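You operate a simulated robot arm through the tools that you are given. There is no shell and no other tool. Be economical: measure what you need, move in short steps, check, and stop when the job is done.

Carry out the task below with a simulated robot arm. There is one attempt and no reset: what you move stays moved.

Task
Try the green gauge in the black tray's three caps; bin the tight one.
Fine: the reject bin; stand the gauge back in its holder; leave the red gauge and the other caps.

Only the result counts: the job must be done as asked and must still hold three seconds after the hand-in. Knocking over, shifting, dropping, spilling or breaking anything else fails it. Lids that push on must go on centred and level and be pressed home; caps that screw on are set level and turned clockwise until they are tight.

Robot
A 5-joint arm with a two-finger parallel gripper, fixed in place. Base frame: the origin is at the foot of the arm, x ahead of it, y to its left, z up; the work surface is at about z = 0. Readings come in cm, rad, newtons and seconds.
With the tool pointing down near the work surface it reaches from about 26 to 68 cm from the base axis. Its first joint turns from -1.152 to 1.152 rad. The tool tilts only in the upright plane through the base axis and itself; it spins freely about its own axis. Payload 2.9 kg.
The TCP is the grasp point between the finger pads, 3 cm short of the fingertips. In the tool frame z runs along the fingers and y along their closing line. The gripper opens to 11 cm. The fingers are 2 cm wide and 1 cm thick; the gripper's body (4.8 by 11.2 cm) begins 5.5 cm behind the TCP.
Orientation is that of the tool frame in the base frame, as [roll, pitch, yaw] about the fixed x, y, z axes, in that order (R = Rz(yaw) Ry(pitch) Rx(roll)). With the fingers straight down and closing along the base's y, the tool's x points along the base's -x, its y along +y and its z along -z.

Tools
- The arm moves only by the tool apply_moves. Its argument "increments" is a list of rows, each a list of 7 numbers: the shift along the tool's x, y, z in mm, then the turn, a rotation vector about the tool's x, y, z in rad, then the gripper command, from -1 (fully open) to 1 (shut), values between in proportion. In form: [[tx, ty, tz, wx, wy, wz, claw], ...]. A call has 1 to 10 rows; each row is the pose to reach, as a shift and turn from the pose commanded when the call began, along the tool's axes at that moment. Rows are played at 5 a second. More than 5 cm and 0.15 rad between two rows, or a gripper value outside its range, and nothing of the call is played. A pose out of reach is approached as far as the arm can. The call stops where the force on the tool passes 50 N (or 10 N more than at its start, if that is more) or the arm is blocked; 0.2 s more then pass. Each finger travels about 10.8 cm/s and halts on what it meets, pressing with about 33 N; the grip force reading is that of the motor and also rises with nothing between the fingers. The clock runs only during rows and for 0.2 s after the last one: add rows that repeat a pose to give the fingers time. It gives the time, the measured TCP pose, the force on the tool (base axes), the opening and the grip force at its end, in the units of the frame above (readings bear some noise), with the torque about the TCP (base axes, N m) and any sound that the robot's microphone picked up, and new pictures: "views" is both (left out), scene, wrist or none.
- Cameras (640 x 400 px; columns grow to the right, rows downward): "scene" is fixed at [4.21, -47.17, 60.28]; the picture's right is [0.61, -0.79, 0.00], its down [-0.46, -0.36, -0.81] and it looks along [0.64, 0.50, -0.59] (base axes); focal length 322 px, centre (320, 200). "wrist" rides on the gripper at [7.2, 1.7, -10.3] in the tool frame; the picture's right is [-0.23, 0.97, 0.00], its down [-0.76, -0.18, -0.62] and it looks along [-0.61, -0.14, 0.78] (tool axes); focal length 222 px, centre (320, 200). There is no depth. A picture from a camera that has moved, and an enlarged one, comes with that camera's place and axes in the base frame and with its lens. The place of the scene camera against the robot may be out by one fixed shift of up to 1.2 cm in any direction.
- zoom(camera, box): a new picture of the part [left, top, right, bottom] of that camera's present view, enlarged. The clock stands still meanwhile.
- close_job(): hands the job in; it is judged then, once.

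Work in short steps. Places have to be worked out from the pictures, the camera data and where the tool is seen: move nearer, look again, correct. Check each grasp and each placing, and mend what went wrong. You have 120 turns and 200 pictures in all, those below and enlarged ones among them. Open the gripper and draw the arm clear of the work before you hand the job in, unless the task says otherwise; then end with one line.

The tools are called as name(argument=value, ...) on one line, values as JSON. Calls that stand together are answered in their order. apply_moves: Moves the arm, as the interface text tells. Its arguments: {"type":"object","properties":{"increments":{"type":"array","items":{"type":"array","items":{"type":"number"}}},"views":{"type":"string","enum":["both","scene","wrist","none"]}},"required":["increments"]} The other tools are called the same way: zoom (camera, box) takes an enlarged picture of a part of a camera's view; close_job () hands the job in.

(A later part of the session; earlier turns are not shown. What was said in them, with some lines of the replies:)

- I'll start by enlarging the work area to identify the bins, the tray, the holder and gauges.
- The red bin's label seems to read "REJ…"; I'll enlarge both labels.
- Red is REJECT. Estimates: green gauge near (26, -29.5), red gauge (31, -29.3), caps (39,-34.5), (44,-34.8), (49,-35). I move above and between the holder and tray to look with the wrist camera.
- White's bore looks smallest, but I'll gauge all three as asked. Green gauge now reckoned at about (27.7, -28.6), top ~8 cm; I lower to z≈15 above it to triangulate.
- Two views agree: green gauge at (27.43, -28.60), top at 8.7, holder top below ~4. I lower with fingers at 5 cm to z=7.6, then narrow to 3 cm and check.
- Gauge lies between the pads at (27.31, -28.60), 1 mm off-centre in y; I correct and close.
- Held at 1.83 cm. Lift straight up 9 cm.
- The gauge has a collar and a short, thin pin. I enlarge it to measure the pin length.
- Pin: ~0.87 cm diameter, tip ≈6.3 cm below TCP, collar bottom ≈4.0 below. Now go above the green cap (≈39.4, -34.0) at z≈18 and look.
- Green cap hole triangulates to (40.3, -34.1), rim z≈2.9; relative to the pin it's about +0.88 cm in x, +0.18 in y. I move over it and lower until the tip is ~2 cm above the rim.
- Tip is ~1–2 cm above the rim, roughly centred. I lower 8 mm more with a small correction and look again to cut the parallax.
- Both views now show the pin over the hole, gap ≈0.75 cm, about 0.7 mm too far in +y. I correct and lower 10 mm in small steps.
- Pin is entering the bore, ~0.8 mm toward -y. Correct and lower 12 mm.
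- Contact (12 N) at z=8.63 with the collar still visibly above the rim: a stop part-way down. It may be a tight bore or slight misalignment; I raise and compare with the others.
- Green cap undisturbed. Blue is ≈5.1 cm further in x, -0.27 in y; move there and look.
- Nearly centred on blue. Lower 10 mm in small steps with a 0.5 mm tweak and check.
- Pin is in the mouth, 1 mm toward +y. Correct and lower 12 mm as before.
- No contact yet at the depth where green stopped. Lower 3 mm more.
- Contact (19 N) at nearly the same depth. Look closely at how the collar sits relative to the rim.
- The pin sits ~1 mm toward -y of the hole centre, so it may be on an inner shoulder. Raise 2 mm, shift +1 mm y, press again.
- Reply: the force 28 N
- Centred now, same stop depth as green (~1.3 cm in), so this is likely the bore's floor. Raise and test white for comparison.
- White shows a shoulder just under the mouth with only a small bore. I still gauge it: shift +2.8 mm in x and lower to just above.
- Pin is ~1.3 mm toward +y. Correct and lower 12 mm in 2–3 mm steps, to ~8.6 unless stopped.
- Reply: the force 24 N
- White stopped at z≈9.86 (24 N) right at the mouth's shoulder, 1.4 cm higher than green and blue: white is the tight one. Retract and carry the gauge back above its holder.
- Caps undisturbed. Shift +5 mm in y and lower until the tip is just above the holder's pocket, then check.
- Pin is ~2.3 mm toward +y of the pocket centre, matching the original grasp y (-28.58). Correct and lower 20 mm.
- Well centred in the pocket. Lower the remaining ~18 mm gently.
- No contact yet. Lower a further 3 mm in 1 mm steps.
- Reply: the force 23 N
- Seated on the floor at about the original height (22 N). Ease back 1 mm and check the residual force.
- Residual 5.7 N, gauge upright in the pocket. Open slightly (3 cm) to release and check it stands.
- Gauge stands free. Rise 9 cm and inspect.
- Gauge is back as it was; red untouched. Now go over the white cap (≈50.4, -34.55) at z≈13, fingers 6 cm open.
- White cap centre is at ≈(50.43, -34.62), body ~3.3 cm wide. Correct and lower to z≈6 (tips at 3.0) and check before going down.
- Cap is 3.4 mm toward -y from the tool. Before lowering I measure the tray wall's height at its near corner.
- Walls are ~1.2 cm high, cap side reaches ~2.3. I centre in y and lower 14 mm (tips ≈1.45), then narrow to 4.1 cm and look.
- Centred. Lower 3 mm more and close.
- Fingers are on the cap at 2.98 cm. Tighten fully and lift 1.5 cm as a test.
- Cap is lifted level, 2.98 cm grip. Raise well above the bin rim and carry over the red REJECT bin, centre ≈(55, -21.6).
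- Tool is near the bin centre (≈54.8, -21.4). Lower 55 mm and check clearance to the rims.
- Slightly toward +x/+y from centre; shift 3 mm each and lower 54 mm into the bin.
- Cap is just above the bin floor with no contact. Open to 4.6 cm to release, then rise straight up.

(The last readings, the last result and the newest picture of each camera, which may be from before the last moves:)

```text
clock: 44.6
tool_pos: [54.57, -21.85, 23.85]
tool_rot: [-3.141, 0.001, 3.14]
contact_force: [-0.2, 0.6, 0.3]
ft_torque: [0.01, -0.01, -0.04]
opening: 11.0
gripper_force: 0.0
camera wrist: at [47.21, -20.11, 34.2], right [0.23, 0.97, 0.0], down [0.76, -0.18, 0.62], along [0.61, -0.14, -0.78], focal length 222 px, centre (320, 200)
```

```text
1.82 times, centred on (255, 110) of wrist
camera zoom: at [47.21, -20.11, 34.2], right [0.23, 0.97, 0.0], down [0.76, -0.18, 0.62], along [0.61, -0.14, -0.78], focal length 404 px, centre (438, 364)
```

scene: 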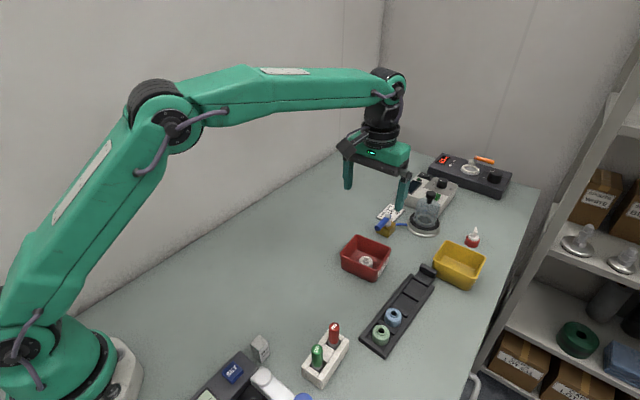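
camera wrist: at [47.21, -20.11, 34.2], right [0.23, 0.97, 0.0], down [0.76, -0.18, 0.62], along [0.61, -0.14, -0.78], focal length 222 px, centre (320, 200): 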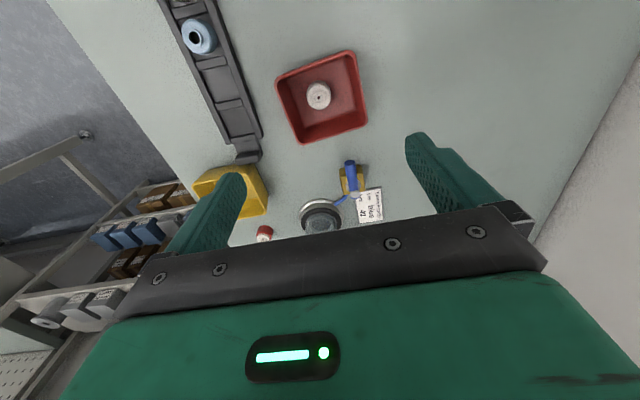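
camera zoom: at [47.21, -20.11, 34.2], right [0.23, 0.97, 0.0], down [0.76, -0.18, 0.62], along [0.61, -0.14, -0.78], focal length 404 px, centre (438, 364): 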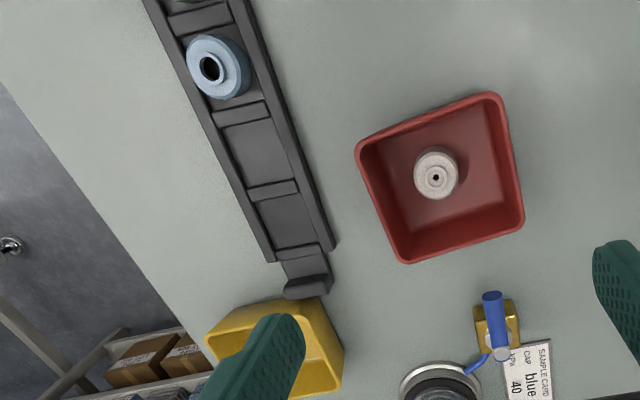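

White cap is in the REJECT bin, gauge in its holder, green and blue caps in the tray, and the arm is clear with the gripper open. I hand in.

close_job()

```text
The job is handed in.
```

I tried the green GO gauge in all three caps: it went about 1.3 cm into the green and blue caps but stopped just inside the mouth of the white one, so I put the white cap in the red REJECT bin, stood the gauge back in its holder, and left the red gauge and the other two caps in place.
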